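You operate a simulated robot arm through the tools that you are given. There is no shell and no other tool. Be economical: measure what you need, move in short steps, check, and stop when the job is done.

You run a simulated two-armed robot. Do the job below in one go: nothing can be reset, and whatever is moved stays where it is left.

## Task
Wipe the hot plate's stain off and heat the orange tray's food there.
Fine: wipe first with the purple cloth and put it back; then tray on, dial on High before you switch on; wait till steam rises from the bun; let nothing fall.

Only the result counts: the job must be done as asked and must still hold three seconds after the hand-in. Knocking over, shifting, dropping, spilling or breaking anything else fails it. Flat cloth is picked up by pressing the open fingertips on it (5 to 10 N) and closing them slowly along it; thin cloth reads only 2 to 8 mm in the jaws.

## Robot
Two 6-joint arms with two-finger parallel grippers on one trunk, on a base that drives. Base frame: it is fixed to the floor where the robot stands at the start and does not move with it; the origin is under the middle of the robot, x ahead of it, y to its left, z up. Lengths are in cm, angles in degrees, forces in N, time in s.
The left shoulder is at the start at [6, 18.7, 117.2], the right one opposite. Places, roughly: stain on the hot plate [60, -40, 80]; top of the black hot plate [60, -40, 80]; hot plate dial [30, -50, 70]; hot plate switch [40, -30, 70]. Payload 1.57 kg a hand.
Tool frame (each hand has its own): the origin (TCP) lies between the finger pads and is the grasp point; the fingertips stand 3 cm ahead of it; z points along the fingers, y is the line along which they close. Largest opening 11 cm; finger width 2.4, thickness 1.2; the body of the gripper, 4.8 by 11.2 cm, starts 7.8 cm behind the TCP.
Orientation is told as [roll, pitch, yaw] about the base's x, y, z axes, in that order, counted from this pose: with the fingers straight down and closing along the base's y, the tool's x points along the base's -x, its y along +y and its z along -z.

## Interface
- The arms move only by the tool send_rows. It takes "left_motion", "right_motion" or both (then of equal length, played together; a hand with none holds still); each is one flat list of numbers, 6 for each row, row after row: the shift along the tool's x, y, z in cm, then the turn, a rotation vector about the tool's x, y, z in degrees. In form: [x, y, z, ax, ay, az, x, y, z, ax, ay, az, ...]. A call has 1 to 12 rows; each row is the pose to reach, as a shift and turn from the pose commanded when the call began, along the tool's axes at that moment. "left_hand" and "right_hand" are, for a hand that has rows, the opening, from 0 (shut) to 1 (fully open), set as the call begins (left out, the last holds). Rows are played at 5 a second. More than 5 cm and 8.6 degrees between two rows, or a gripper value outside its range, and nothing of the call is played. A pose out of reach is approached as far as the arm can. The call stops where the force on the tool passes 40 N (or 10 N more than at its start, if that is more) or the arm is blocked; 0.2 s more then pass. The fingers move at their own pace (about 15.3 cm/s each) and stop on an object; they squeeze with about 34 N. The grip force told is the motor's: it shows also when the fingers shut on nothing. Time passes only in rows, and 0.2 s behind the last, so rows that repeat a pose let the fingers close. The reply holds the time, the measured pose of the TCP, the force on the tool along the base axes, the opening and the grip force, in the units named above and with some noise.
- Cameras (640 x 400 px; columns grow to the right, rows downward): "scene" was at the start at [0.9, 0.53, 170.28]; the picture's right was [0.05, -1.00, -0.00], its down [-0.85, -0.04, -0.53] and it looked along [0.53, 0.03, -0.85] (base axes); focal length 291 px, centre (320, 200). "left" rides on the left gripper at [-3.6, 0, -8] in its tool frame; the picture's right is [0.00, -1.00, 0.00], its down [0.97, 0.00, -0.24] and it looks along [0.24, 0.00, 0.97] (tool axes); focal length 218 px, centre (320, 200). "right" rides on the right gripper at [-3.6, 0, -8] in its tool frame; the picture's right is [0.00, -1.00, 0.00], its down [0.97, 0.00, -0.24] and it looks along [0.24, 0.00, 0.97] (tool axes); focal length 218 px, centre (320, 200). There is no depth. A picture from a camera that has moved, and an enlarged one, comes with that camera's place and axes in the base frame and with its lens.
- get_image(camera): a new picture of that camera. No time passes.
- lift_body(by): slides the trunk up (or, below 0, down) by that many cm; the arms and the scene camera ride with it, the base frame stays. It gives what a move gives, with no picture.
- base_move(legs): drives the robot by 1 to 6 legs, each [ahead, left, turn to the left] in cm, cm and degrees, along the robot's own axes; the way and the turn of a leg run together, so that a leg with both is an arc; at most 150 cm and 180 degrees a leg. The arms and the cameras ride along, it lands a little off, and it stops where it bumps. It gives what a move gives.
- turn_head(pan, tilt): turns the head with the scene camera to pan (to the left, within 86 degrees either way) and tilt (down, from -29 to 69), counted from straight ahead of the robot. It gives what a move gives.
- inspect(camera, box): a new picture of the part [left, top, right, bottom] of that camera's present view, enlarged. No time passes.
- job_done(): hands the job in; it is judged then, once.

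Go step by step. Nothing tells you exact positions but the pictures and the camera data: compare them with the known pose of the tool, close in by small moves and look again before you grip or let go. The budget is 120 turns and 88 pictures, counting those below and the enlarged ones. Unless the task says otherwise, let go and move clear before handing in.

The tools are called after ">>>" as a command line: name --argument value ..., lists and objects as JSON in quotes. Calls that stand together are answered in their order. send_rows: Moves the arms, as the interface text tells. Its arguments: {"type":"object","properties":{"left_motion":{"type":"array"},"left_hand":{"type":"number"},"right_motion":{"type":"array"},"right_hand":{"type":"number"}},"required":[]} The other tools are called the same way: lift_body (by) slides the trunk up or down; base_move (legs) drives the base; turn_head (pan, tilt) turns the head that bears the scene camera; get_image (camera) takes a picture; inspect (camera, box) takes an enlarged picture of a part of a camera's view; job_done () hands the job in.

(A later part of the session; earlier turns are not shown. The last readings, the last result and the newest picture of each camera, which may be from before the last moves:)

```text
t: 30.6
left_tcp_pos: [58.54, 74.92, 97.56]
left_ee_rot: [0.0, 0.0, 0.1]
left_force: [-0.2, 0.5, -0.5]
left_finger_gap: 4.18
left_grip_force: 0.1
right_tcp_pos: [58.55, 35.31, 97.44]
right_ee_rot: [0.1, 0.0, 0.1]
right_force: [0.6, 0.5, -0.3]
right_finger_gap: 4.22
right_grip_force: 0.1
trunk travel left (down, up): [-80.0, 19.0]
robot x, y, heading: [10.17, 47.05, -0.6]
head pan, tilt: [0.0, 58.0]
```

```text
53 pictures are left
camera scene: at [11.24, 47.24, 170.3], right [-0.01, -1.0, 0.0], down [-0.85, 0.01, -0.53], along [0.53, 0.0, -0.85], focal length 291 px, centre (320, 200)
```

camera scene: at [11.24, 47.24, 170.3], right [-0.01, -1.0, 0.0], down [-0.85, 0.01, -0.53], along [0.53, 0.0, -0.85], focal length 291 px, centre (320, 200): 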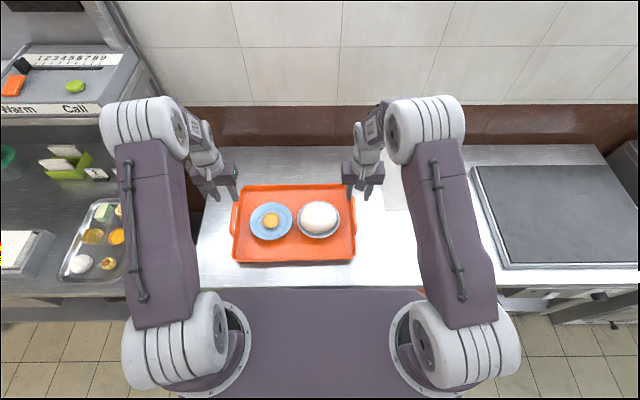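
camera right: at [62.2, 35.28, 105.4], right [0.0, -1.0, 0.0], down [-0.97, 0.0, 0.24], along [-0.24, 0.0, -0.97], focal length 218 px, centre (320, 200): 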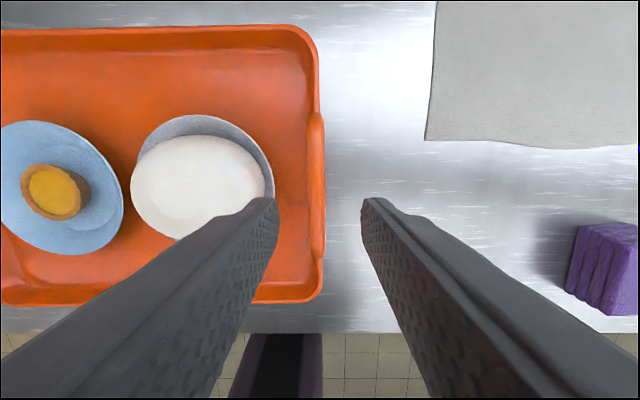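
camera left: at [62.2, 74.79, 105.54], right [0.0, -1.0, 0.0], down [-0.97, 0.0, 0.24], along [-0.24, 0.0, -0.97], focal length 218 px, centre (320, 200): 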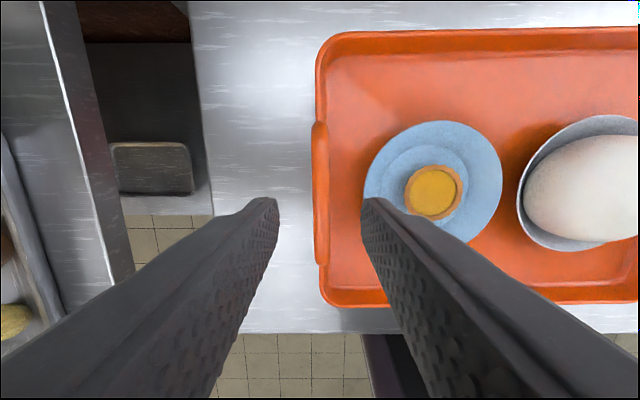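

Both hands are centred on the bars. I'll narrow the openings a little and go down to about bar height.

>>> send_rows --left_motion '[0, 0, 0, 0, 0, 0, 0, 0, 3, 0, 0, 0, 0, 0, 5, 0, 0, 0, 0, 0, 7, 0, 0, 0]' --left_hand 0.32 --right_motion '[0, 0, 0, 0, 0, 0, 0, 0, 3, 0, 0, 0, 0, 0, 5, 0, 0, 0, 0, 0, 7, 0, 0, 0]' --right_hand 0.32

>>> get_image --camera "left"

>>> get_image --camera "right"

>>> inspect --camera "scene" --box '[190, 140, 400, 271]'

```text
t: 31.6
left_tcp_pos: [58.47, 74.63, 90.66]
left_ee_rot: [0.0, 0.0, 0.0]
left_force: [0.2, -0.1, 0.6]
left_finger_gap: 3.52
left_grip_force: 0.1
right_tcp_pos: [58.48, 35.2, 90.67]
right_ee_rot: [0.1, -0.1, 0.2]
right_force: [0.8, 0.3, -0.3]
right_finger_gap: 3.52
right_grip_force: 0.0
trunk travel left (down, up): [-80.0, 19.0]
robot x, y, heading: [9.99, 47.05, -0.0]
head pan, tilt: [0.0, 58.0]
```

```text
52 pictures are left
camera left: at [62.03, 74.69, 98.71], right [0.0, -1.0, 0.0], down [-0.97, 0.0, 0.24], along [-0.24, 0.0, -0.97], focal length 218 px, centre (320, 200)
```

left: 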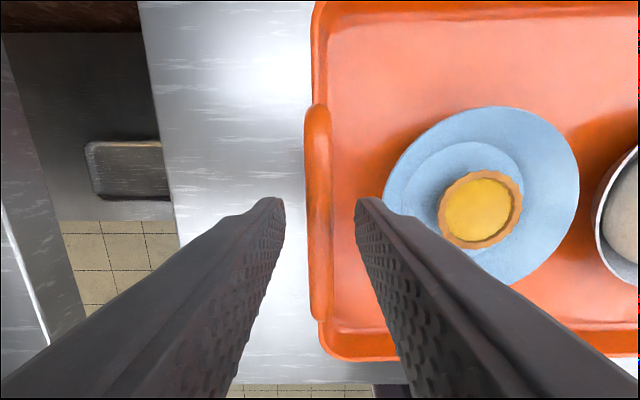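

```text
51 pictures are left
camera right: at [62.05, 35.18, 98.51], right [0.0, -1.0, 0.0], down [-0.97, 0.0, 0.24], along [-0.24, 0.0, -0.97], focal length 218 px, centre (320, 200)
```

right: 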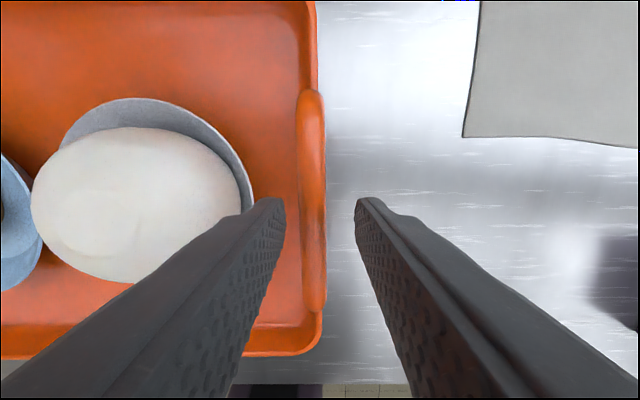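

```text
3.05 times, centred on (295, 206) of scene
camera zoom: at [11.02, 47.17, 170.3], right [-0.01, -1.0, 0.0], down [-0.85, 0.01, -0.53], along [0.53, 0.0, -0.85], focal length 888 px, centre (396, 183)
```

zoom: 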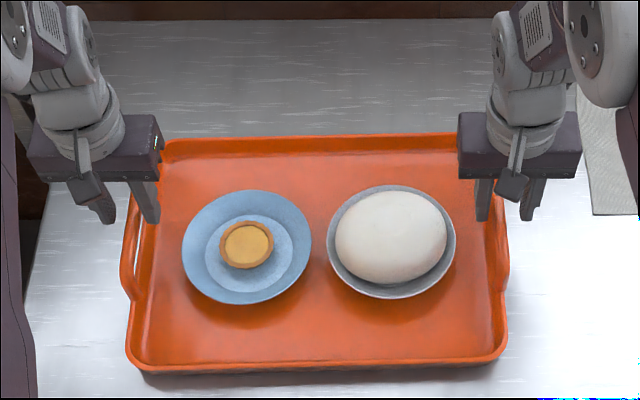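

The bars sit between the fingers at z ≈ 87.3, needing small +y corrections. I'll descend the rest and close both hands.

>>> send_rows --left_motion '[0, 0.2, 1.5, 0, 0, 0, 0, 0.2, 3.2, 0, 0, 0]' --right_motion '[0, 0.35, 1.5, 0, 0, 0, 0, 0.35, 3.2, 0, 0, 0]'

>>> send_rows --left_motion '[0, 0, 0, 0, 0, 0, 0, 0, 0, 0, 0, 0, 0, 0, 0, 0, 0, 0]' --right_motion '[0, 0, 0, 0, 0, 0, 0, 0, 0, 0, 0, 0, 0, 0, 0, 0, 0, 0]' --left_hand 0 --right_hand 0

>>> get_image --camera "left"

>>> get_image --camera "right"

```text
t: 32.2
left_tcp_pos: [58.38, 74.96, 87.49]
left_ee_rot: [0.0, 0.0, 0.0]
left_force: [-0.7, 0.5, 0.1]
left_finger_gap: 3.51
left_grip_force: 0.1
right_tcp_pos: [58.36, 35.57, 87.42]
right_ee_rot: [0.1, 0.0, 0.1]
right_force: [-0.6, -0.2, 0.0]
right_finger_gap: 3.55
right_grip_force: 0.1
trunk travel left (down, up): [-80.0, 19.0]
robot x, y, heading: [10.2, 47.11, -0.3]
head pan, tilt: [0.0, 58.0]
```

```text
t: 33.0
left_tcp_pos: [58.37, 74.7, 87.5]
left_ee_rot: [0.0, 0.0, 0.0]
left_force: [2.6, -23.6, 0.1]
left_finger_gap: 1.46
left_grip_force: 30.2
right_tcp_pos: [58.29, 35.59, 87.47]
right_ee_rot: [0.1, 0.1, 0.0]
right_force: [-4.0, 24.1, 0.4]
right_finger_gap: 1.46
right_grip_force: 31.7
trunk travel left (down, up): [-80.0, 19.0]
robot x, y, heading: [9.7, 46.68, -0.5]
head pan, tilt: [0.0, 58.0]
```

```text
49 pictures are left
camera left: at [61.99, 74.75, 95.46], right [0.0, -1.0, 0.0], down [-0.97, 0.0, 0.24], along [-0.24, 0.0, -0.97], focal length 218 px, centre (320, 200)
```

left: 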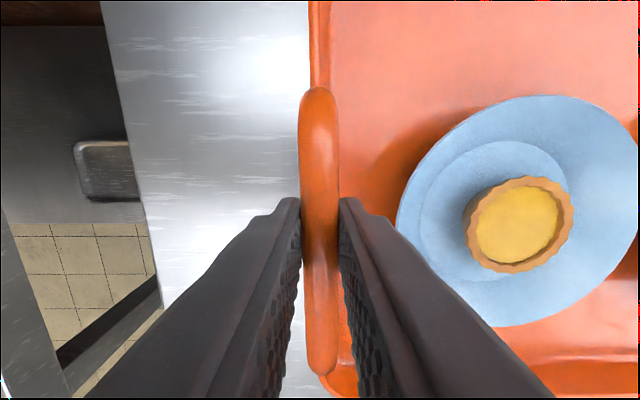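

```text
48 pictures are left
camera right: at [61.93, 35.6, 95.27], right [0.0, -1.0, 0.0], down [-0.97, 0.0, 0.24], along [-0.24, 0.0, -0.97], focal length 218 px, centre (320, 200)
```

right: 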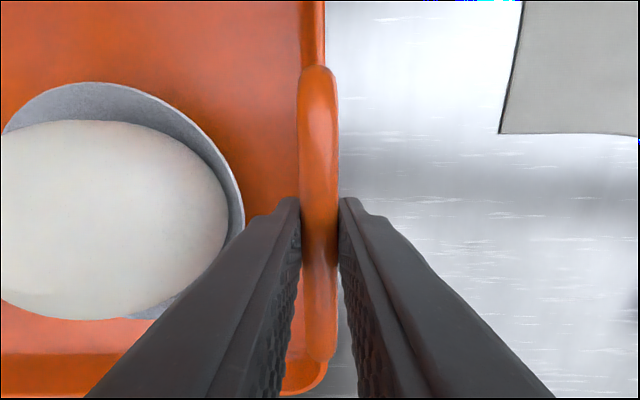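

Both handles are gripped, but the hands pull against each other with about 24 N. I'll relieve that first, then do a small test lift.

>>> send_rows --left_motion '[0, -0.12, 0, 0, 0, 0, 0, -0.12, 0, 0, 0, 0]' --right_motion '[0, 0.12, 0, 0, 0, 0, 0, 0.12, 0, 0, 0, 0]'

>>> send_rows --left_motion '[0, 0, -0.7, 0, 0, 0, 0, 0, -1.5, 0, 0, 0, 0, 0, -1.5, 0, 0, 0]' --right_motion '[0, 0, -0.7, 0, 0, 0, 0, 0, -1.5, 0, 0, 0, 0, 0, -1.5, 0, 0, 0]'

>>> inspect --camera "scene" --box '[190, 140, 400, 271]'

```text
t: 33.6
left_tcp_pos: [58.32, 74.73, 87.49]
left_ee_rot: [0.0, 0.0, 0.1]
left_force: [1.9, -11.6, 0.9]
left_finger_gap: 1.47
left_grip_force: 30.8
right_tcp_pos: [58.42, 35.64, 87.47]
right_ee_rot: [0.0, 0.0, 0.1]
right_force: [-2.6, 12.4, -1.1]
right_finger_gap: 1.48
right_grip_force: 30.4
trunk travel left (down, up): [-80.0, 19.0]
robot x, y, heading: [9.8, 47.51, -0.3]
head pan, tilt: [0.0, 58.0]
```

```text
t: 34.4
left_tcp_pos: [58.47, 74.87, 88.85]
left_ee_rot: [-0.1, 0.0, 0.1]
left_force: [3.7, -5.1, -4.9]
left_finger_gap: 1.45
left_grip_force: 30.9
right_tcp_pos: [58.43, 35.48, 88.96]
right_ee_rot: [0.0, 0.1, 0.2]
right_force: [-3.3, 5.9, -4.7]
right_finger_gap: 1.44
right_grip_force: 31.0
trunk travel left (down, up): [-80.0, 19.0]
robot x, y, heading: [10.38, 46.52, -0.5]
head pan, tilt: [0.0, 58.0]
```

```text
3.05 times, centred on (295, 206) of scene
camera zoom: at [11.18, 47.2, 170.29], right [-0.01, -1.0, 0.0], down [-0.85, 0.01, -0.53], along [0.53, 0.0, -0.85], focal length 888 px, centre (396, 183)
```

zoom: 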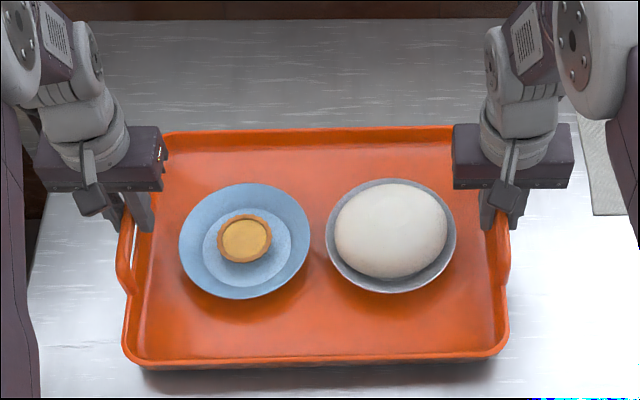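

The tray is off the table and level, with about 5 N on each hand. I'll raise the trunk, then drive right in stages.

>>> lift_body --by 10

>>> base_move --legs '[[1, -15, 0]]'

>>> get_image --camera "scene"

```text
t: 35.7
left_tcp_pos: [58.44, 74.77, 98.83]
left_ee_rot: [0.0, 0.1, 0.0]
left_force: [4.0, 2.8, -4.3]
left_finger_gap: 1.43
left_grip_force: 30.4
right_tcp_pos: [58.41, 35.55, 98.91]
right_ee_rot: [0.0, 0.1, 0.1]
right_force: [-5.1, -2.3, -5.4]
right_finger_gap: 1.49
right_grip_force: 30.6
trunk travel left (down, up): [-90.0, 9.0]
robot x, y, heading: [10.03, 46.88, -0.4]
head pan, tilt: [0.0, 58.0]
```

```text
t: 37.1
left_tcp_pos: [59.29, 60.02, 98.78]
left_ee_rot: [-0.1, -0.1, 0.1]
left_force: [4.5, 7.9, -4.4]
left_finger_gap: 1.45
left_grip_force: 31.5
right_tcp_pos: [59.45, 20.85, 99.01]
right_ee_rot: [-0.2, 0.0, 0.1]
right_force: [-3.5, -7.5, -4.9]
right_finger_gap: 1.47
right_grip_force: 30.5
trunk travel left (down, up): [-90.0, 9.0]
robot x, y, heading: [10.8, 31.98, -0.5]
head pan, tilt: [0.0, 58.0]
```

```text
46 pictures are left
camera scene: at [12.0, 32.58, 180.29], right [-0.01, -1.0, 0.0], down [-0.85, 0.0, -0.53], along [0.53, -0.01, -0.85], focal length 291 px, centre (320, 200)
```

scene: 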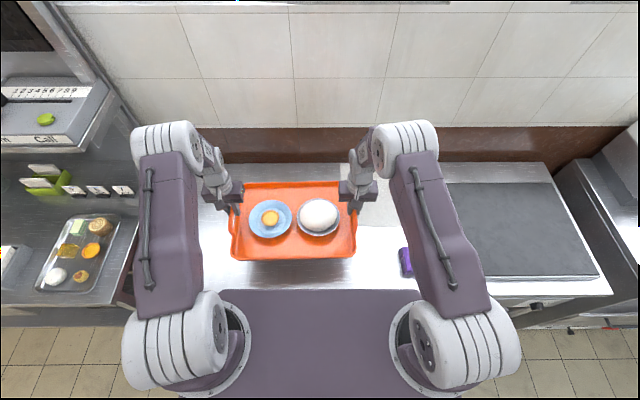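

The load is stable, so I'll drive the rest to centre the tray over the plate at y ≈ -38.

>>> base_move --legs '[[0.5, -38, 0.3], [0.3, -40.2, 0.2]]'

>>> get_image --camera "scene"

>>> get_image --camera "right"

>>> get_image --camera "left"

```text
t: 41.6
left_tcp_pos: [59.52, -18.41, 98.9]
left_ee_rot: [-0.1, 0.1, 0.4]
left_force: [4.0, 0.1, -4.9]
left_finger_gap: 1.46
left_grip_force: 30.2
right_tcp_pos: [59.66, -57.69, 99.02]
right_ee_rot: [0.0, 0.1, 0.4]
right_force: [-3.9, -0.9, -4.2]
right_finger_gap: 1.47
right_grip_force: 30.6
trunk travel left (down, up): [-90.0, 9.0]
robot x, y, heading: [11.33, -46.87, -0.4]
head pan, tilt: [0.0, 58.0]
```

```text
45 pictures are left
camera scene: at [12.42, -46.23, 180.29], right [0.0, -1.0, 0.0], down [-0.85, 0.0, -0.53], along [0.53, 0.0, -0.85], focal length 291 px, centre (320, 200)
```

scene: 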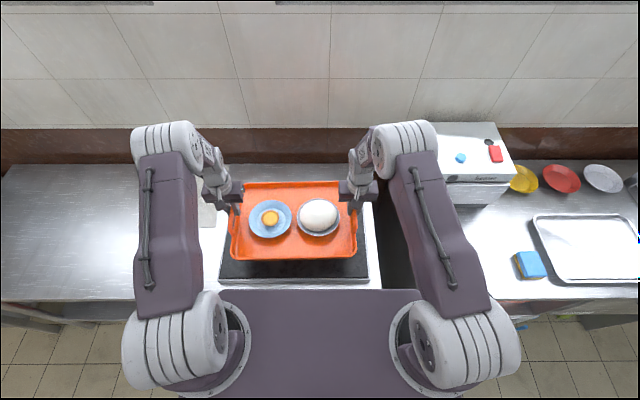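

```text
44 pictures are left
camera right: at [63.39, -57.63, 106.74], right [0.01, -1.0, 0.0], down [-0.97, -0.01, 0.24], along [-0.24, 0.0, -0.97], focal length 218 px, centre (320, 200)
```

right: 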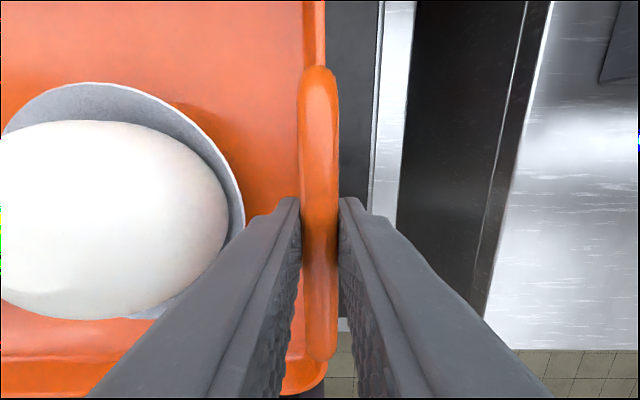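

```text
43 pictures are left
camera left: at [63.21, -18.52, 106.85], right [0.01, -1.0, 0.0], down [-0.97, -0.01, 0.24], along [-0.24, 0.0, -0.97], focal length 218 px, centre (320, 200)
```

left: 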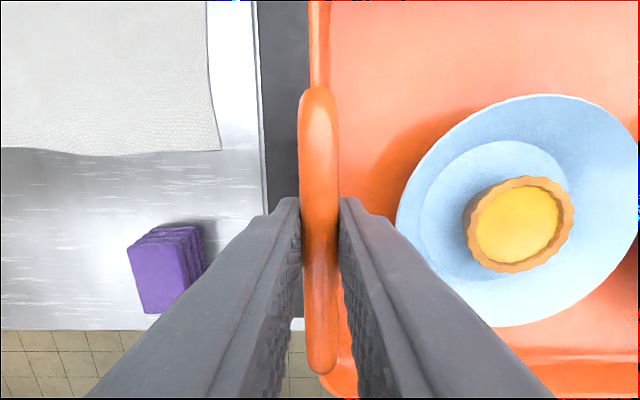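

The tray is centred over the plate, which spans y -63 to -13 and x 42 to 78. I'll lower it; contact should come at TCP ≈ 91.

>>> send_rows --left_motion '[0, 0, 2, 0, 0, 0, 0, 0, 4, 0, 0, 0, 0, 0, 6, 0, 0, 0, 0, 0, 7.2, 0, 0, 0]' --right_motion '[0, 0, 2, 0, 0, 0, 0, 0, 4, 0, 0, 0, 0, 0, 6, 0, 0, 0, 0, 0, 7.2, 0, 0, 0]'

>>> send_rows --left_motion '[0, 0, 0.3, 0, 0, 0, 0, 0, 0.6, 0, 0, 0, 0, 0, 0.75, 0, 0, 0]' --right_motion '[0, 0, 0.3, 0, 0, 0, 0, 0, 0.6, 0, 0, 0, 0, 0, 0.75, 0, 0, 0]'

>>> inspect --camera "scene" --box '[190, 160, 400, 291]'

```text
t: 42.6
left_tcp_pos: [59.72, -18.64, 91.69]
left_ee_rot: [0.1, -0.1, 0.4]
left_force: [3.1, 1.0, -4.4]
left_finger_gap: 1.45
left_grip_force: 30.7
right_tcp_pos: [59.73, -57.84, 91.65]
right_ee_rot: [0.1, 0.1, 0.4]
right_force: [-2.9, -0.3, -5.2]
right_finger_gap: 1.46
right_grip_force: 30.9
trunk travel left (down, up): [-90.0, 9.0]
robot x, y, heading: [10.8, -46.63, -0.4]
head pan, tilt: [0.0, 58.0]
```

```text
t: 43.5
left_tcp_pos: [59.47, -18.61, 90.96]
left_ee_rot: [0.0, 0.0, 0.5]
left_force: [5.1, -0.5, -2.7]
left_finger_gap: 1.47
left_grip_force: 30.9
right_tcp_pos: [59.71, -57.79, 90.95]
right_ee_rot: [0.2, 0.0, 0.4]
right_force: [-3.4, 1.3, -3.1]
right_finger_gap: 1.45
right_grip_force: 30.9
trunk travel left (down, up): [-90.0, 9.0]
robot x, y, heading: [11.31, -46.9, -0.1]
head pan, tilt: [0.0, 58.0]
```

```text
3.05 times, centred on (295, 226) of scene
camera zoom: at [12.36, -46.44, 180.3], right [0.0, -1.0, 0.0], down [-0.85, 0.0, -0.53], along [0.53, 0.0, -0.85], focal length 888 px, centre (396, 122)
```

zoom: 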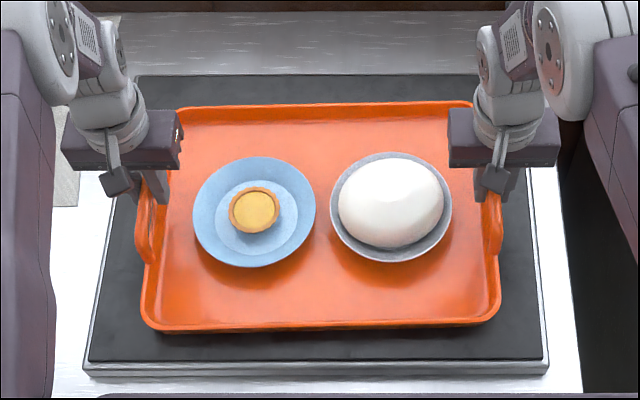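

The weight is starting to unload onto the plate. I'll lower the last bit.

>>> send_rows --left_motion '[0, 0, 0.06, 0, 0, 0, 0, 0, 0.12, 0, 0, 0]' --right_motion '[0, 0, 0.06, 0, 0, 0, 0, 0, 0.12, 0, 0, 0]'

```text
t: 44.0
left_tcp_pos: [59.63, -18.6, 90.89]
left_ee_rot: [0.0, -0.2, 0.5]
left_force: [7.7, -2.3, 6.3]
left_finger_gap: 1.44
left_grip_force: 30.9
right_tcp_pos: [59.66, -57.78, 91.01]
right_ee_rot: [0.2, -0.1, 0.4]
right_force: [-2.4, 3.8, 6.5]
right_finger_gap: 1.47
right_grip_force: 30.9
trunk travel left (down, up): [-90.0, 9.0]
robot x, y, heading: [10.94, -46.43, -0.2]
head pan, tilt: [0.0, 58.0]
```

The tray rests on the plate. I'll open both hands just enough and rise.

>>> send_rows --left_motion '[0, 0, 0, 0, 0, 0, 0, 0, 0, 0, 0, 0]' --right_motion '[0, 0, 0, 0, 0, 0, 0, 0, 0, 0, 0, 0]' --left_hand 0.32 --right_hand 0.32

>>> get_image --camera "right"

>>> send_rows --left_motion '[0, 0, -2, 0, 0, 0, 0, 0, -5, 0, 0, 0, 0, 0, -9, 0, 0, 0, 0, 0, -13, 0, 0, 0, 0, 0, -17, 0, 0, 0]' --right_motion '[0, 0, -2, 0, 0, 0, 0, 0, -5, 0, 0, 0, 0, 0, -9, 0, 0, 0, 0, 0, -13, 0, 0, 0, 0, 0, -17, 0, 0, 0]'

>>> get_image --camera "scene"

```text
t: 44.6
left_tcp_pos: [59.44, -18.56, 90.82]
left_ee_rot: [0.0, 0.0, 0.3]
left_force: [-0.5, 0.5, -0.1]
left_finger_gap: 3.51
left_grip_force: 0.0
right_tcp_pos: [59.61, -57.89, 90.93]
right_ee_rot: [0.1, -0.1, 0.4]
right_force: [-0.3, 0.0, 0.2]
right_finger_gap: 3.48
right_grip_force: 0.0
trunk travel left (down, up): [-90.0, 9.0]
robot x, y, heading: [11.32, -46.6, -0.1]
head pan, tilt: [0.0, 58.0]
```

```text
41 pictures are left
camera right: at [63.3, -57.8, 98.7], right [0.01, -1.0, 0.0], down [-0.97, -0.01, 0.24], along [-0.24, 0.0, -0.97], focal length 218 px, centre (320, 200)
```

right: 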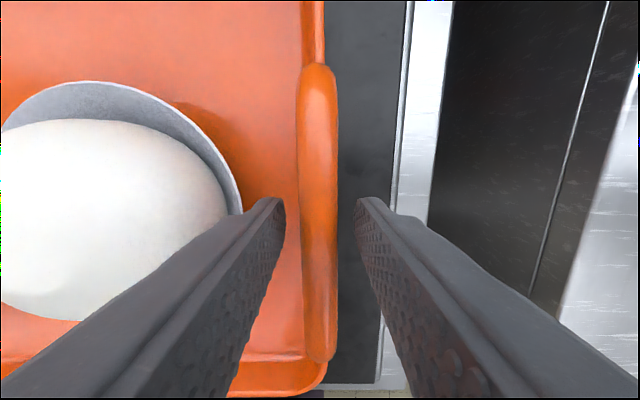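

```text
t: 45.9
left_tcp_pos: [59.31, -18.69, 108.07]
left_ee_rot: [-0.1, -0.1, 0.5]
left_force: [0.3, 0.4, 0.1]
left_finger_gap: 3.53
left_grip_force: 0.0
right_tcp_pos: [59.38, -57.91, 107.92]
right_ee_rot: [0.2, 0.0, 0.4]
right_force: [0.3, 0.1, -0.2]
right_finger_gap: 3.51
right_grip_force: 0.0
trunk travel left (down, up): [-90.0, 9.0]
robot x, y, heading: [11.45, -46.68, -0.1]
head pan, tilt: [0.0, 58.0]
```

```text
40 pictures are left
camera scene: at [12.0, -46.53, 180.29], right [0.0, -1.0, 0.0], down [-0.85, 0.0, -0.53], along [0.53, 0.0, -0.85], focal length 291 px, centre (320, 200)
```

scene: 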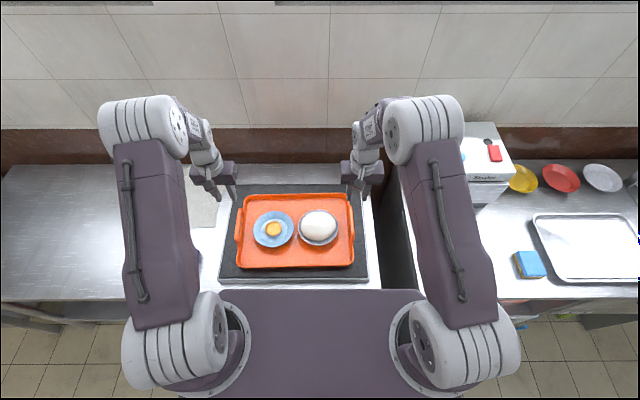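

The tray stands on the plate and the hands are clear. Now I'll back off and lower the trunk to see the front panel with the dial and switch.

>>> base_move --legs '[[-50, 0, 0]]'

>>> turn_head --pan 0 --tilt 50

>>> get_image --camera "scene"

```text
t: 48.8
left_tcp_pos: [9.68, -18.61, 107.99]
left_ee_rot: [0.0, 0.0, 0.3]
left_force: [-0.4, -0.8, 0.0]
left_finger_gap: 3.51
left_grip_force: 0.1
right_tcp_pos: [9.94, -57.82, 107.73]
right_ee_rot: [0.1, 0.0, 0.3]
right_force: [0.8, 0.8, 0.3]
right_finger_gap: 3.52
right_grip_force: 0.1
trunk travel left (down, up): [-90.0, 9.0]
robot x, y, heading: [-39.05, -46.62, 0.0]
head pan, tilt: [0.0, 58.0]
```

```text
t: 49.5
left_tcp_pos: [9.6, -18.52, 108.04]
left_ee_rot: [0.0, 0.0, 0.3]
left_force: [-0.2, 0.4, -0.9]
left_finger_gap: 3.5
left_grip_force: 0.1
right_tcp_pos: [9.72, -57.85, 107.91]
right_ee_rot: [0.1, 0.0, 0.3]
right_force: [-0.4, -0.5, 0.0]
right_finger_gap: 3.51
right_grip_force: 0.2
trunk travel left (down, up): [-90.0, 9.0]
robot x, y, heading: [-38.48, -46.52, -0.3]
head pan, tilt: [0.0, 50.0]
```

```text
39 pictures are left
camera scene: at [-36.85, -46.28, 181.31], right [-0.01, -1.0, 0.0], down [-0.77, 0.0, -0.64], along [0.64, 0.0, -0.77], focal length 291 px, centre (320, 200)
```

scene: 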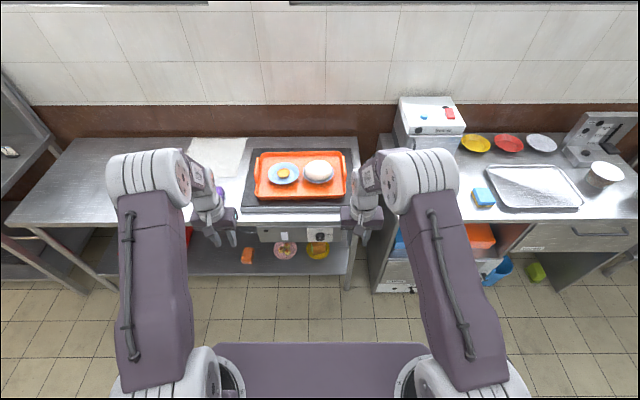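

>>> lift_body --by -50

>>> turn_head --pan 0 --tilt 35

>>> get_image --camera "scene"

>>> inspect --camera "scene" --box '[230, 150, 390, 250]'

```text
refused: -50 is not a number from -40 to 40
```

```text
t: 50.2
left_tcp_pos: [9.53, -18.61, 108.07]
left_ee_rot: [0.0, -0.1, 0.3]
left_force: [0.2, -0.1, 0.2]
left_finger_gap: 3.51
left_grip_force: 0.0
right_tcp_pos: [9.74, -57.82, 107.79]
right_ee_rot: [0.0, 0.0, 0.3]
right_force: [-0.6, 0.0, -0.4]
right_finger_gap: 3.54
right_grip_force: 0.0
trunk travel left (down, up): [-90.0, 9.0]
robot x, y, heading: [-38.62, -46.35, -0.1]
head pan, tilt: [0.0, 35.0]
```

```text
38 pictures are left
camera scene: at [-35.82, -46.29, 183.48], right [-0.01, -1.0, 0.0], down [-0.57, 0.0, -0.82], along [0.82, 0.0, -0.57], focal length 291 px, centre (320, 200)
```

scene: 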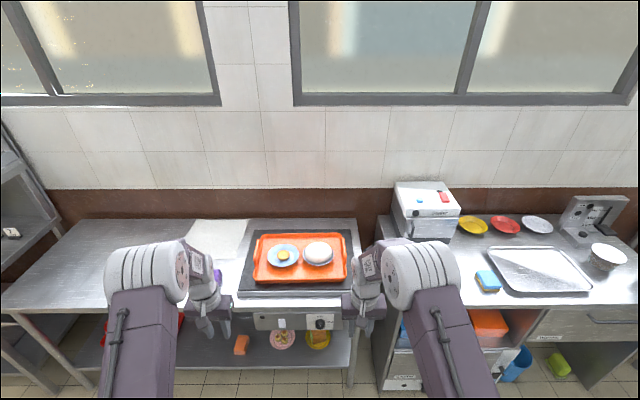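

```text
4.00 times, centred on (310, 200) of scene
camera zoom: at [-35.82, -46.29, 183.48], right [-0.01, -1.0, 0.0], down [-0.57, 0.0, -0.82], along [0.82, 0.0, -0.57], focal length 1165 px, centre (360, 200)
```

zoom: 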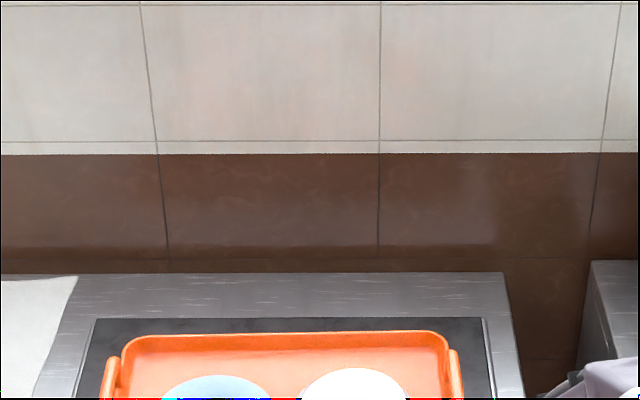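

Trunk moves are limited to 40 cm, so I'll lower by 40 and look at the panel.

>>> lift_body --by -40

>>> inspect --camera "scene" --box '[220, 180, 400, 292]'

```text
t: 54.1
left_tcp_pos: [9.62, -18.63, 68.02]
left_ee_rot: [0.0, 0.0, 0.3]
left_force: [0.4, -0.2, 0.6]
left_finger_gap: 3.53
left_grip_force: 0.0
right_tcp_pos: [9.66, -57.82, 67.87]
right_ee_rot: [0.1, 0.0, 0.3]
right_force: [0.1, -0.4, 0.4]
right_finger_gap: 3.54
right_grip_force: 0.0
trunk travel left (down, up): [-50.0, 49.0]
robot x, y, heading: [-38.46, -46.65, -0.2]
head pan, tilt: [0.0, 35.0]
```

```text
3.56 times, centred on (310, 236) of scene
camera zoom: at [-35.78, -46.29, 143.49], right [-0.01, -1.0, 0.0], down [-0.57, 0.0, -0.82], along [0.82, 0.0, -0.57], focal length 1036 px, centre (356, 72)
```

zoom: 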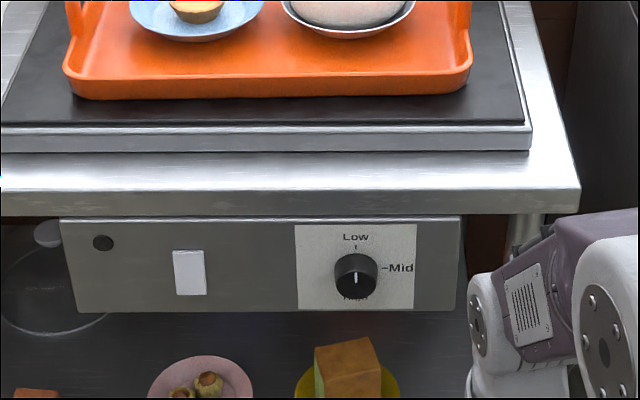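

The panel shows a dial (Low up, Mid right, High presumably at the bottom) at about [39, -46, 66] and a white switch at about [40, -29, 66]. I'll zoom in, then point the right hand forward and pull the left hand back and up.

>>> inspect --camera "scene" --box '[265, 215, 345, 265]'

>>> send_rows --right_motion '[0, 0, 0, 0, -8.2, 0, 0, 0, 0, 0, -16.4, 0, 0, 0, 0, 0, -24.6, 0, 0, 0, 0, 0, -32.8, 0, 0, 0, 0, 0, -41, 0, 0, 0, 0, 0, -49.2, 0, 0, 0, 0, 0, -57.4, 0, 0, 0, 0, 0, -65.6, 0, 0, 0, 0, 0, -73.8, 0, 0, 0, 0, 0, -82, 0, 0, 0, 0, 0, -90, 0]' --right_hand 0.7 --left_motion '[2, 0, -2, 0, 0, 0, 4, 0, -4, 0, 0, 0, 6, 0, -6, 0, 0, 0, 8, 0, -8, 0, 0, 0, 10, 0, -10, 0, 0, 0, 12, 0, -12, 0, 0, 0, 14, 0, -14, 0, 0, 0, 16, 0, -16, 0, 0, 0, 18, 0, -18, 0, 0, 0, 20, 0, -20, 0, 0, 0, 20, 0, -22, 0, 0, 0]'

>>> get_image --camera "right"

>>> get_image --camera "scene"

```text
8.00 times, centred on (305, 240) of scene
camera zoom: at [-35.78, -46.29, 143.49], right [-0.01, -1.0, 0.0], down [-0.57, 0.0, -0.82], along [0.82, 0.0, -0.57], focal length 2330 px, centre (440, -120)
```

zoom: 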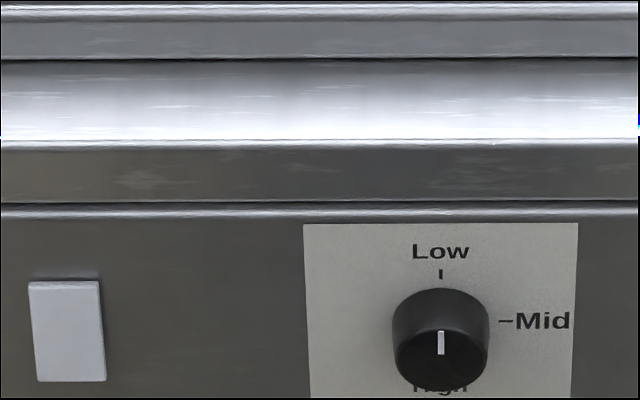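

```text
t: 56.4
left_tcp_pos: [-10.78, -18.81, 89.09]
left_ee_rot: [-0.1, -0.2, 0.0]
left_force: [2.7, -0.8, -0.7]
left_finger_gap: 3.52
left_grip_force: 0.0
right_tcp_pos: [32.55, -51.6, 74.91]
right_ee_rot: [0.2, -84.2, -0.2]
right_force: [-107.4, -15.0, 37.7]
right_finger_gap: 7.7
right_grip_force: 0.0
right hand out of reach, approached as far as the arm can: row 3, 6, 7, 8, 9, 10, 11
trunk travel left (down, up): [-50.0, 49.0]
robot x, y, heading: [-38.62, -46.64, -0.7]
head pan, tilt: [0.0, 35.0]
stopped in row 11 (right hand): the force on the tool passed its limit (the readings are from after the stop); the commanded pose is now the measured one
```

```text
34 pictures are left
camera right: at [25.02, -51.54, 79.11], right [0.0, -1.0, 0.0], down [-0.34, 0.0, -0.94], along [0.94, 0.0, -0.34], focal length 218 px, centre (320, 200)
```

right: 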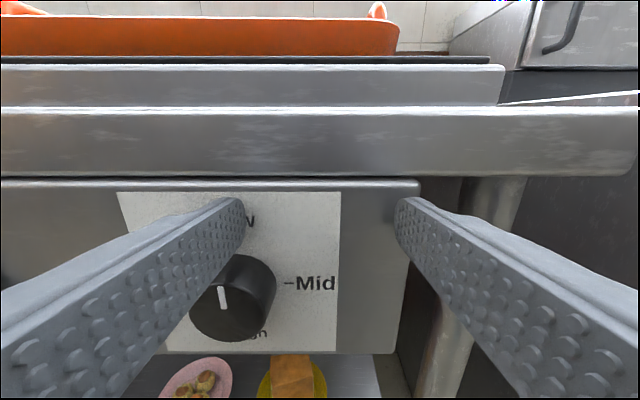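

```text
33 pictures are left
camera scene: at [-36.32, -46.4, 143.53], right [-0.01, -1.0, 0.0], down [-0.57, 0.01, -0.82], along [0.82, -0.01, -0.57], focal length 291 px, centre (320, 200)
```

scene: 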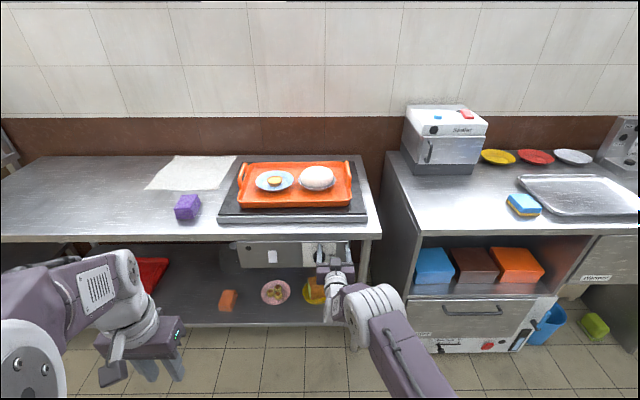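

Rotating drove the arm forward until it touched the table edge; nothing on the table appears shifted. I'm backing off right away.

>>> send_rows --right_motion '[0, 0, -2, 0, 0, 0, 0, 0, -4, 0, 0, 0, 0, 0, -6, 0, 0, 0]'

>>> inspect --camera "scene" --box '[140, 120, 400, 282]'

```text
t: 57.2
left_tcp_pos: [-10.86, -18.74, 89.17]
left_ee_rot: [0.0, -0.5, 0.1]
left_force: [-0.3, 0.4, 0.2]
left_finger_gap: 3.52
left_grip_force: 0.1
right_tcp_pos: [32.54, -51.58, 74.91]
right_ee_rot: [-0.5, -83.8, 0.5]
right_force: [-35.9, -2.2, 10.6]
right_finger_gap: 7.67
right_grip_force: 0.1
right hand out of reach, approached as far as the arm can: row 1, 2, 3
trunk travel left (down, up): [-50.0, 49.0]
robot x, y, heading: [-38.64, -46.7, -0.4]
head pan, tilt: [0.0, 35.0]
```

```text
2.46 times, centred on (270, 201) of scene
camera zoom: at [-36.67, -46.35, 143.51], right [-0.01, -1.0, 0.0], down [-0.57, 0.0, -0.82], along [0.82, -0.01, -0.57], focal length 717 px, centre (443, 198)
```

zoom: 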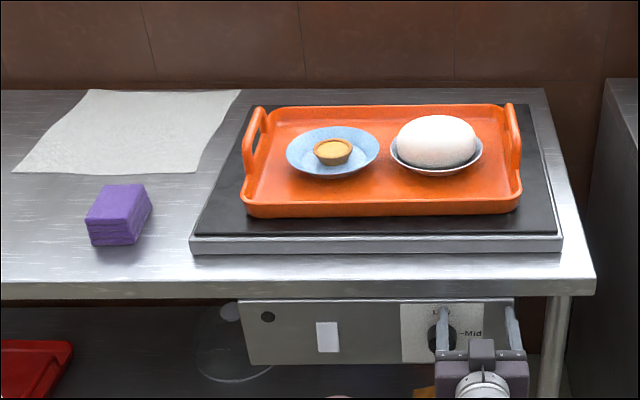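

The arm can't retract in this pose, so I'll back the base away instead.

>>> base_move --legs '[[-12, 0, 0]]'

>>> send_rows --right_motion '[0, 0, 0, 0, 0, 0]'

```text
t: 58.5
left_tcp_pos: [-22.45, -18.57, 89.12]
left_ee_rot: [0.0, -0.1, 0.1]
left_force: [-0.8, 0.1, 0.4]
left_finger_gap: 3.52
left_grip_force: 0.1
right_tcp_pos: [20.9, -51.43, 74.53]
right_ee_rot: [-0.7, -83.3, 0.7]
right_force: [0.4, -0.8, 0.8]
right_finger_gap: 7.7
right_grip_force: 0.0
trunk travel left (down, up): [-50.0, 49.0]
robot x, y, heading: [-50.74, -46.56, -0.5]
head pan, tilt: [0.0, 35.0]
```

```text
t: 58.9
left_tcp_pos: [-22.31, -18.63, 89.13]
left_ee_rot: [0.0, 0.0, 0.1]
left_force: [-0.1, 0.3, -0.9]
left_finger_gap: 3.51
left_grip_force: 0.0
right_tcp_pos: [21.01, -51.4, 74.42]
right_ee_rot: [-0.6, -83.4, 0.6]
right_force: [0.5, -0.1, -0.6]
right_finger_gap: 7.69
right_grip_force: 0.2
trunk travel left (down, up): [-50.0, 49.0]
robot x, y, heading: [-50.94, -46.52, -0.5]
head pan, tilt: [0.0, 35.0]
```

I'll lower the trunk so the forearm runs more level, then raise and level the hand to dial height.

>>> lift_body --by -20

>>> send_rows --right_motion '[-3, 0, 0, 0, 0, 0, -6, 0, 0, 0, -2, 0, -9, 0, 0, 0, -4, 0, -12, 0, 0, 0, -6.5, 0]'

>>> send_rows --right_motion '[0, 0, -1.5, 0, 0, 0, 0, 0, -3, 0, 0, 0]'

>>> get_image --camera "right"

```text
t: 61.0
left_tcp_pos: [-22.4, -18.49, 69.11]
left_ee_rot: [-0.1, -0.1, 0.1]
left_force: [-0.4, 0.2, 0.6]
left_finger_gap: 3.54
left_grip_force: 0.0
right_tcp_pos: [20.97, -51.45, 54.54]
right_ee_rot: [-0.6, -83.4, 0.7]
right_force: [-0.4, -0.4, 0.2]
right_finger_gap: 7.71
right_grip_force: 0.0
trunk travel left (down, up): [-30.0, 69.0]
robot x, y, heading: [-50.68, -46.21, -0.3]
head pan, tilt: [0.0, 35.0]
```

```text
t: 62.0
left_tcp_pos: [-22.49, -18.57, 69.05]
left_ee_rot: [0.0, -0.1, 0.0]
left_force: [-0.7, 0.2, 0.6]
left_finger_gap: 3.54
left_grip_force: 0.1
right_tcp_pos: [22.75, -51.39, 66.67]
right_ee_rot: [-24.2, -89.7, 24.3]
right_force: [-0.3, 0.0, -0.4]
right_finger_gap: 7.71
right_grip_force: 0.0
right hand out of reach, approached as far as the arm can: row 4
trunk travel left (down, up): [-30.0, 69.0]
robot x, y, heading: [-50.57, -46.89, -0.4]
head pan, tilt: [0.0, 35.0]
```

```text
t: 62.6
left_tcp_pos: [-22.47, -18.61, 69.03]
left_ee_rot: [0.0, -0.1, 0.1]
left_force: [0.0, -0.6, -1.0]
left_finger_gap: 3.49
left_grip_force: 0.1
right_tcp_pos: [22.37, -50.83, 67.43]
right_ee_rot: [-13.5, -89.6, 13.6]
right_force: [-0.3, -0.2, -0.1]
right_finger_gap: 7.69
right_grip_force: 0.1
right hand out of reach, approached as far as the arm can: row 1, 2
trunk travel left (down, up): [-30.0, 69.0]
robot x, y, heading: [-50.91, -46.47, -0.4]
head pan, tilt: [0.0, 35.0]
```

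```text
31 pictures are left
camera right: at [14.44, -50.87, 70.88], right [0.0, -1.0, 0.0], down [-0.25, 0.0, -0.97], along [0.97, 0.0, -0.25], focal length 218 px, centre (320, 200)
```

right: 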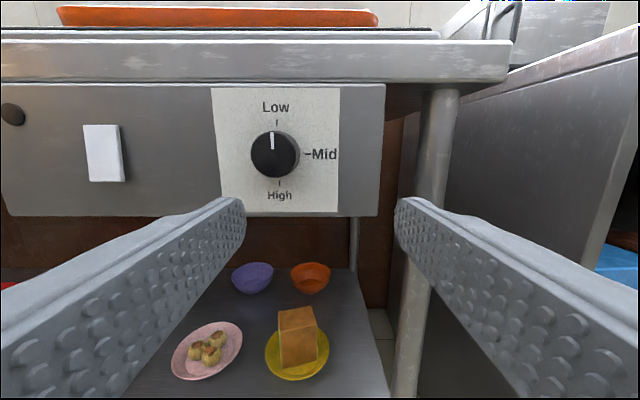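

Now the panel is clear: the pointer is at Low (up), Mid is right and High is at the bottom, so it needs 180° clockwise. The dial face is at about [34.2, -46.5, 70] and the switch at about [36.5, -29.4, 70]. I'll align the hand with the dial axis.

>>> send_rows --right_motion '[-1.3, 2.2, 1.5, 0, 0, 0, -2.6, 4.3, 3, 0, 0, 0, -2.6, 4.3, 4, 0, 0, 0]' --right_hand 0.65

>>> get_image --camera "right"

```text
t: 63.5
left_tcp_pos: [-22.38, -18.66, 68.94]
left_ee_rot: [0.0, 0.1, 0.1]
left_force: [0.2, -0.6, -0.1]
left_finger_gap: 3.53
left_grip_force: 0.0
right_tcp_pos: [26.37, -46.54, 70.02]
right_ee_rot: [-25.9, -89.9, 26.0]
right_force: [0.2, 0.1, -0.3]
right_finger_gap: 7.15
right_grip_force: 0.0
trunk travel left (down, up): [-30.0, 69.0]
robot x, y, heading: [-50.48, -46.27, -0.3]
head pan, tilt: [0.0, 35.0]
```

```text
30 pictures are left
camera right: at [18.48, -46.53, 73.41], right [0.0, -1.0, 0.0], down [-0.24, 0.0, -0.97], along [0.97, 0.0, -0.24], focal length 218 px, centre (320, 200)
```

right: 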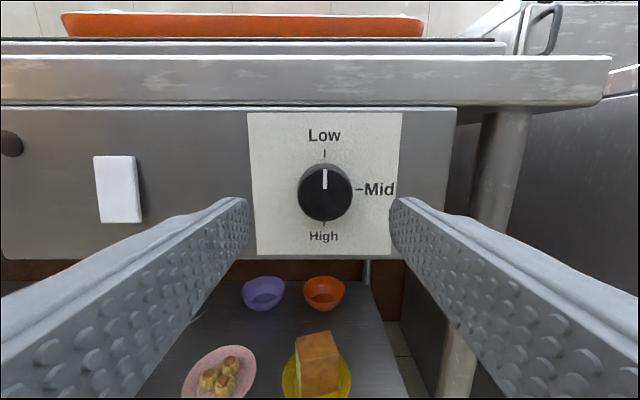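

The arm tracks well here, and the dial centre reads y ≈ -46.9, z ≈ 70.05. I'll pre-rotate the hand by -90° so there is room for the 180° clockwise turn.

>>> send_rows --right_motion '[0, -0.37, 0, 0, 0, -8.2, 0, -0.37, 0, 0, 0, -16.4, 0, -0.37, 0, 0, 0, -24.6, 0, -0.37, 0, 0, 0, -32.8, 0, -0.37, 0, 0, 0, -41, 0, -0.37, 0, 0, 0, -49.2, 0, -0.37, 0, 0, 0, -57.4, 0, -0.37, 0, 0, 0, -65.6, 0, -0.37, 0, 0, 0, -73.8, 0, -0.37, 0, 0, 0, -82, 0, -0.37, 0, 0, 0, -90, 0, -0.37, 0, 0, 0, -90]'

>>> get_image --camera "right"

```text
t: 66.0
left_tcp_pos: [-22.6, -18.62, 68.87]
left_ee_rot: [0.0, -0.1, 0.2]
left_force: [-0.8, 0.2, 1.1]
left_finger_gap: 3.52
left_grip_force: 0.2
right_tcp_pos: [26.49, -46.93, 69.96]
right_ee_rot: [-89.9, 0.2, 90.2]
right_force: [0.5, 0.5, 0.7]
right_finger_gap: 7.18
right_grip_force: 0.0
trunk travel left (down, up): [-30.0, 69.0]
robot x, y, heading: [-50.96, -46.65, -0.4]
head pan, tilt: [0.0, 35.0]
```

```text
29 pictures are left
camera right: at [18.48, -43.28, 69.85], right [0.0, 0.0, 1.0], down [-0.24, -0.97, 0.0], along [0.97, -0.24, 0.0], focal length 218 px, centre (320, 200)
```

right: 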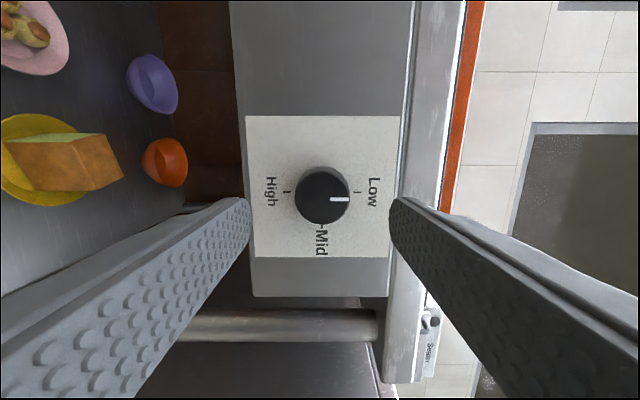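

The hand is centred on the dial. I'll narrow the opening and advance.

>>> send_rows --right_motion '[0, 0, 0, 0, 0, 0, 0, 0, 2, 0, 0, 0, 0, 0, 4, 0, 0, 0, 0, 0, 5.5, 0, 0, 0]' --right_hand 0.52

>>> get_image --camera "right"

```text
t: 67.0
left_tcp_pos: [-22.45, -18.54, 68.99]
left_ee_rot: [0.0, 0.0, 0.2]
left_force: [-0.7, 0.3, -0.6]
left_finger_gap: 3.5
left_grip_force: 0.1
right_tcp_pos: [29.62, -46.47, 70.27]
right_ee_rot: [-89.9, 0.0, 90.1]
right_force: [-0.8, -1.1, -0.2]
right_finger_gap: 5.71
right_grip_force: 0.1
right hand out of reach, approached as far as the arm can: row 3, 4
trunk travel left (down, up): [-30.0, 69.0]
robot x, y, heading: [-50.55, -46.03, -0.2]
head pan, tilt: [0.0, 35.0]
```

```text
28 pictures are left
camera right: at [21.76, -42.9, 70.1], right [0.0, 0.0, 1.0], down [-0.24, -0.97, 0.0], along [0.97, -0.24, 0.0], focal length 218 px, centre (320, 200)
```

right: 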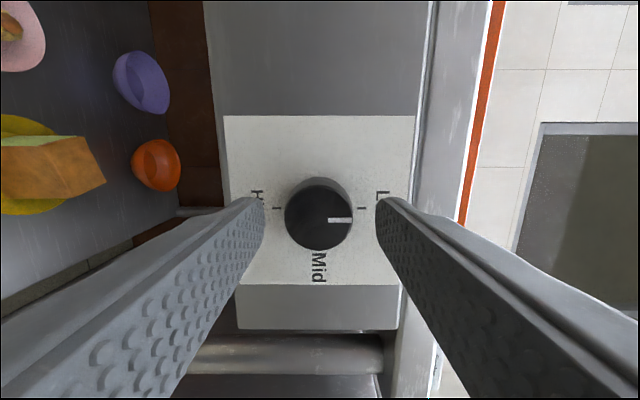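

That is the arm's forward limit. I'll pull the hand back and bring the base 5 cm closer instead.

>>> send_rows --right_motion '[0, 0, -2, 0, 0, 0, 0, 0, -4, 0, 0, 0, 0, 0, -5.5, 0, 0, 0]'

>>> base_move --legs '[[5, 0, 0]]'

>>> get_image --camera "right"

```text
t: 67.8
left_tcp_pos: [-22.44, -18.44, 69.11]
left_ee_rot: [0.0, -0.1, 0.1]
left_force: [-0.6, 0.0, -0.7]
left_finger_gap: 3.52
left_grip_force: 0.0
right_tcp_pos: [24.14, -46.52, 70.35]
right_ee_rot: [-90.1, 0.1, 90.2]
right_force: [-0.2, 0.2, -0.4]
right_finger_gap: 5.7
right_grip_force: 0.1
trunk travel left (down, up): [-30.0, 69.0]
robot x, y, heading: [-50.47, -46.41, -0.7]
head pan, tilt: [0.0, 35.0]
```

```text
t: 68.8
left_tcp_pos: [-17.43, -18.7, 68.98]
left_ee_rot: [0.0, 0.0, 0.2]
left_force: [1.0, 1.0, 0.4]
left_finger_gap: 3.52
left_grip_force: 0.0
right_tcp_pos: [29.32, -46.64, 70.16]
right_ee_rot: [-89.8, 0.2, 90.1]
right_force: [0.7, 0.0, 0.1]
right_finger_gap: 5.72
right_grip_force: 0.1
trunk travel left (down, up): [-30.0, 69.0]
robot x, y, heading: [-45.73, -46.65, -0.2]
head pan, tilt: [0.0, 35.0]
```

```text
27 pictures are left
camera right: at [21.3, -42.94, 70.05], right [0.0, 0.0, 1.0], down [-0.24, -0.97, 0.0], along [0.97, -0.24, 0.0], focal length 218 px, centre (320, 200)
```

right: 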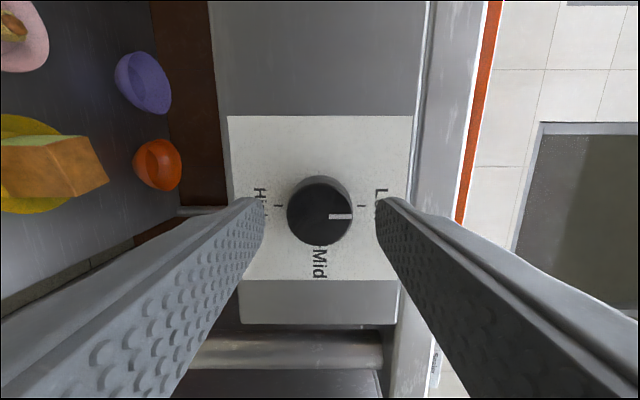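

Centred to within 0.4 cm. I'll correct that and advance the fingers around the dial.

>>> send_rows --right_motion '[0.35, 0.1, 1, 0, 0, 0, 0.35, 0.1, 2, 0, 0, 0, 0.35, 0.1, 3, 0, 0, 0, 0.35, 0.1, 3.6, 0, 0, 0]'

>>> get_image --camera "right"

```text
t: 69.8
left_tcp_pos: [-17.67, -18.58, 69.14]
left_ee_rot: [-0.1, -0.1, 0.1]
left_force: [0.5, 0.2, -0.7]
left_finger_gap: 3.53
left_grip_force: 0.1
right_tcp_pos: [32.56, -46.93, 70.29]
right_ee_rot: [-89.9, 0.2, 90.0]
right_force: [-18.7, -3.4, -2.5]
right_finger_gap: 5.53
right_grip_force: 0.0
trunk travel left (down, up): [-30.0, 69.0]
robot x, y, heading: [-45.78, -46.53, -0.3]
head pan, tilt: [0.0, 35.0]
```

```text
26 pictures are left
camera right: at [24.69, -43.32, 70.08], right [0.0, 0.0, 1.0], down [-0.24, -0.97, 0.0], along [0.97, -0.24, 0.0], focal length 218 px, centre (320, 200)
```

right: 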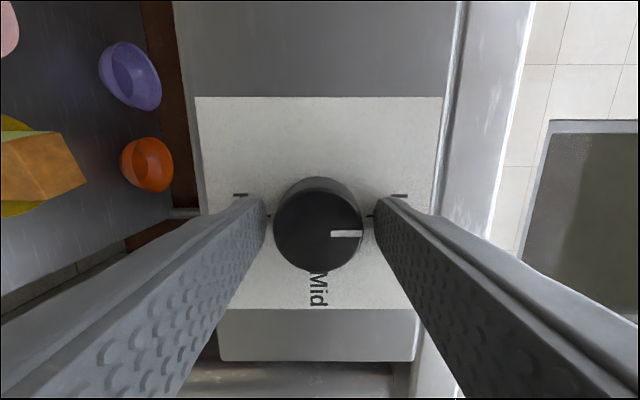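

The fingertips touch the panel. I'll back off 0.5 cm and close on the dial.

>>> send_rows --right_motion '[0, 0, -0.5, 0, 0, 0, 0, 0, -0.6, 0, 0, 0]'

>>> send_rows --right_motion '[0, 0, 0, 0, 0, 0, 0, 0, 0, 0, 0, 0, 0, 0, 0, 0, 0, 0]' --right_hand 0.25

>>> get_image --camera "right"

```text
t: 70.4
left_tcp_pos: [-17.57, -18.57, 69.0]
left_ee_rot: [0.0, -0.1, 0.2]
left_force: [0.2, 0.1, 0.1]
left_finger_gap: 3.53
left_grip_force: 0.0
right_tcp_pos: [32.23, -46.89, 70.32]
right_ee_rot: [-89.8, 0.1, 90.0]
right_force: [0.1, -0.4, 0.9]
right_finger_gap: 5.73
right_grip_force: 0.0
trunk travel left (down, up): [-30.0, 69.0]
robot x, y, heading: [-45.87, -46.39, -0.6]
head pan, tilt: [0.0, 35.0]
```

```text
t: 71.2
left_tcp_pos: [-17.3, -18.58, 69.14]
left_ee_rot: [0.0, 0.0, 0.2]
left_force: [0.3, -0.2, 0.5]
left_finger_gap: 3.53
left_grip_force: 0.0
right_tcp_pos: [32.16, -46.84, 70.15]
right_ee_rot: [-89.9, 0.2, 90.0]
right_force: [1.9, 0.9, 0.0]
right_finger_gap: 4.11
right_grip_force: 44.7
trunk travel left (down, up): [-30.0, 69.0]
robot x, y, heading: [-46.15, -46.35, -0.5]
head pan, tilt: [0.0, 35.0]
```

```text
25 pictures are left
camera right: at [24.25, -43.31, 70.02], right [0.0, 0.0, 1.0], down [-0.24, -0.97, 0.0], along [0.97, -0.24, 0.0], focal length 218 px, centre (320, 200)
```

right: 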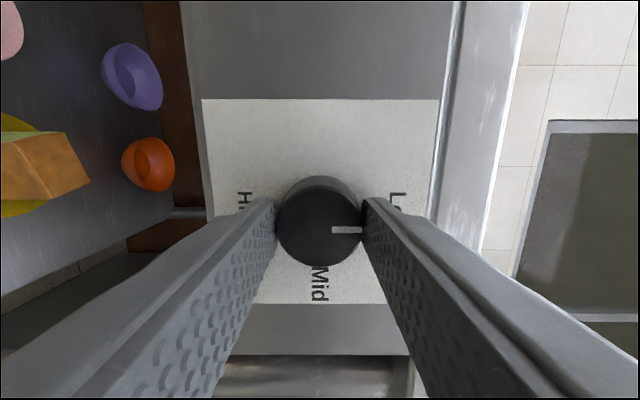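

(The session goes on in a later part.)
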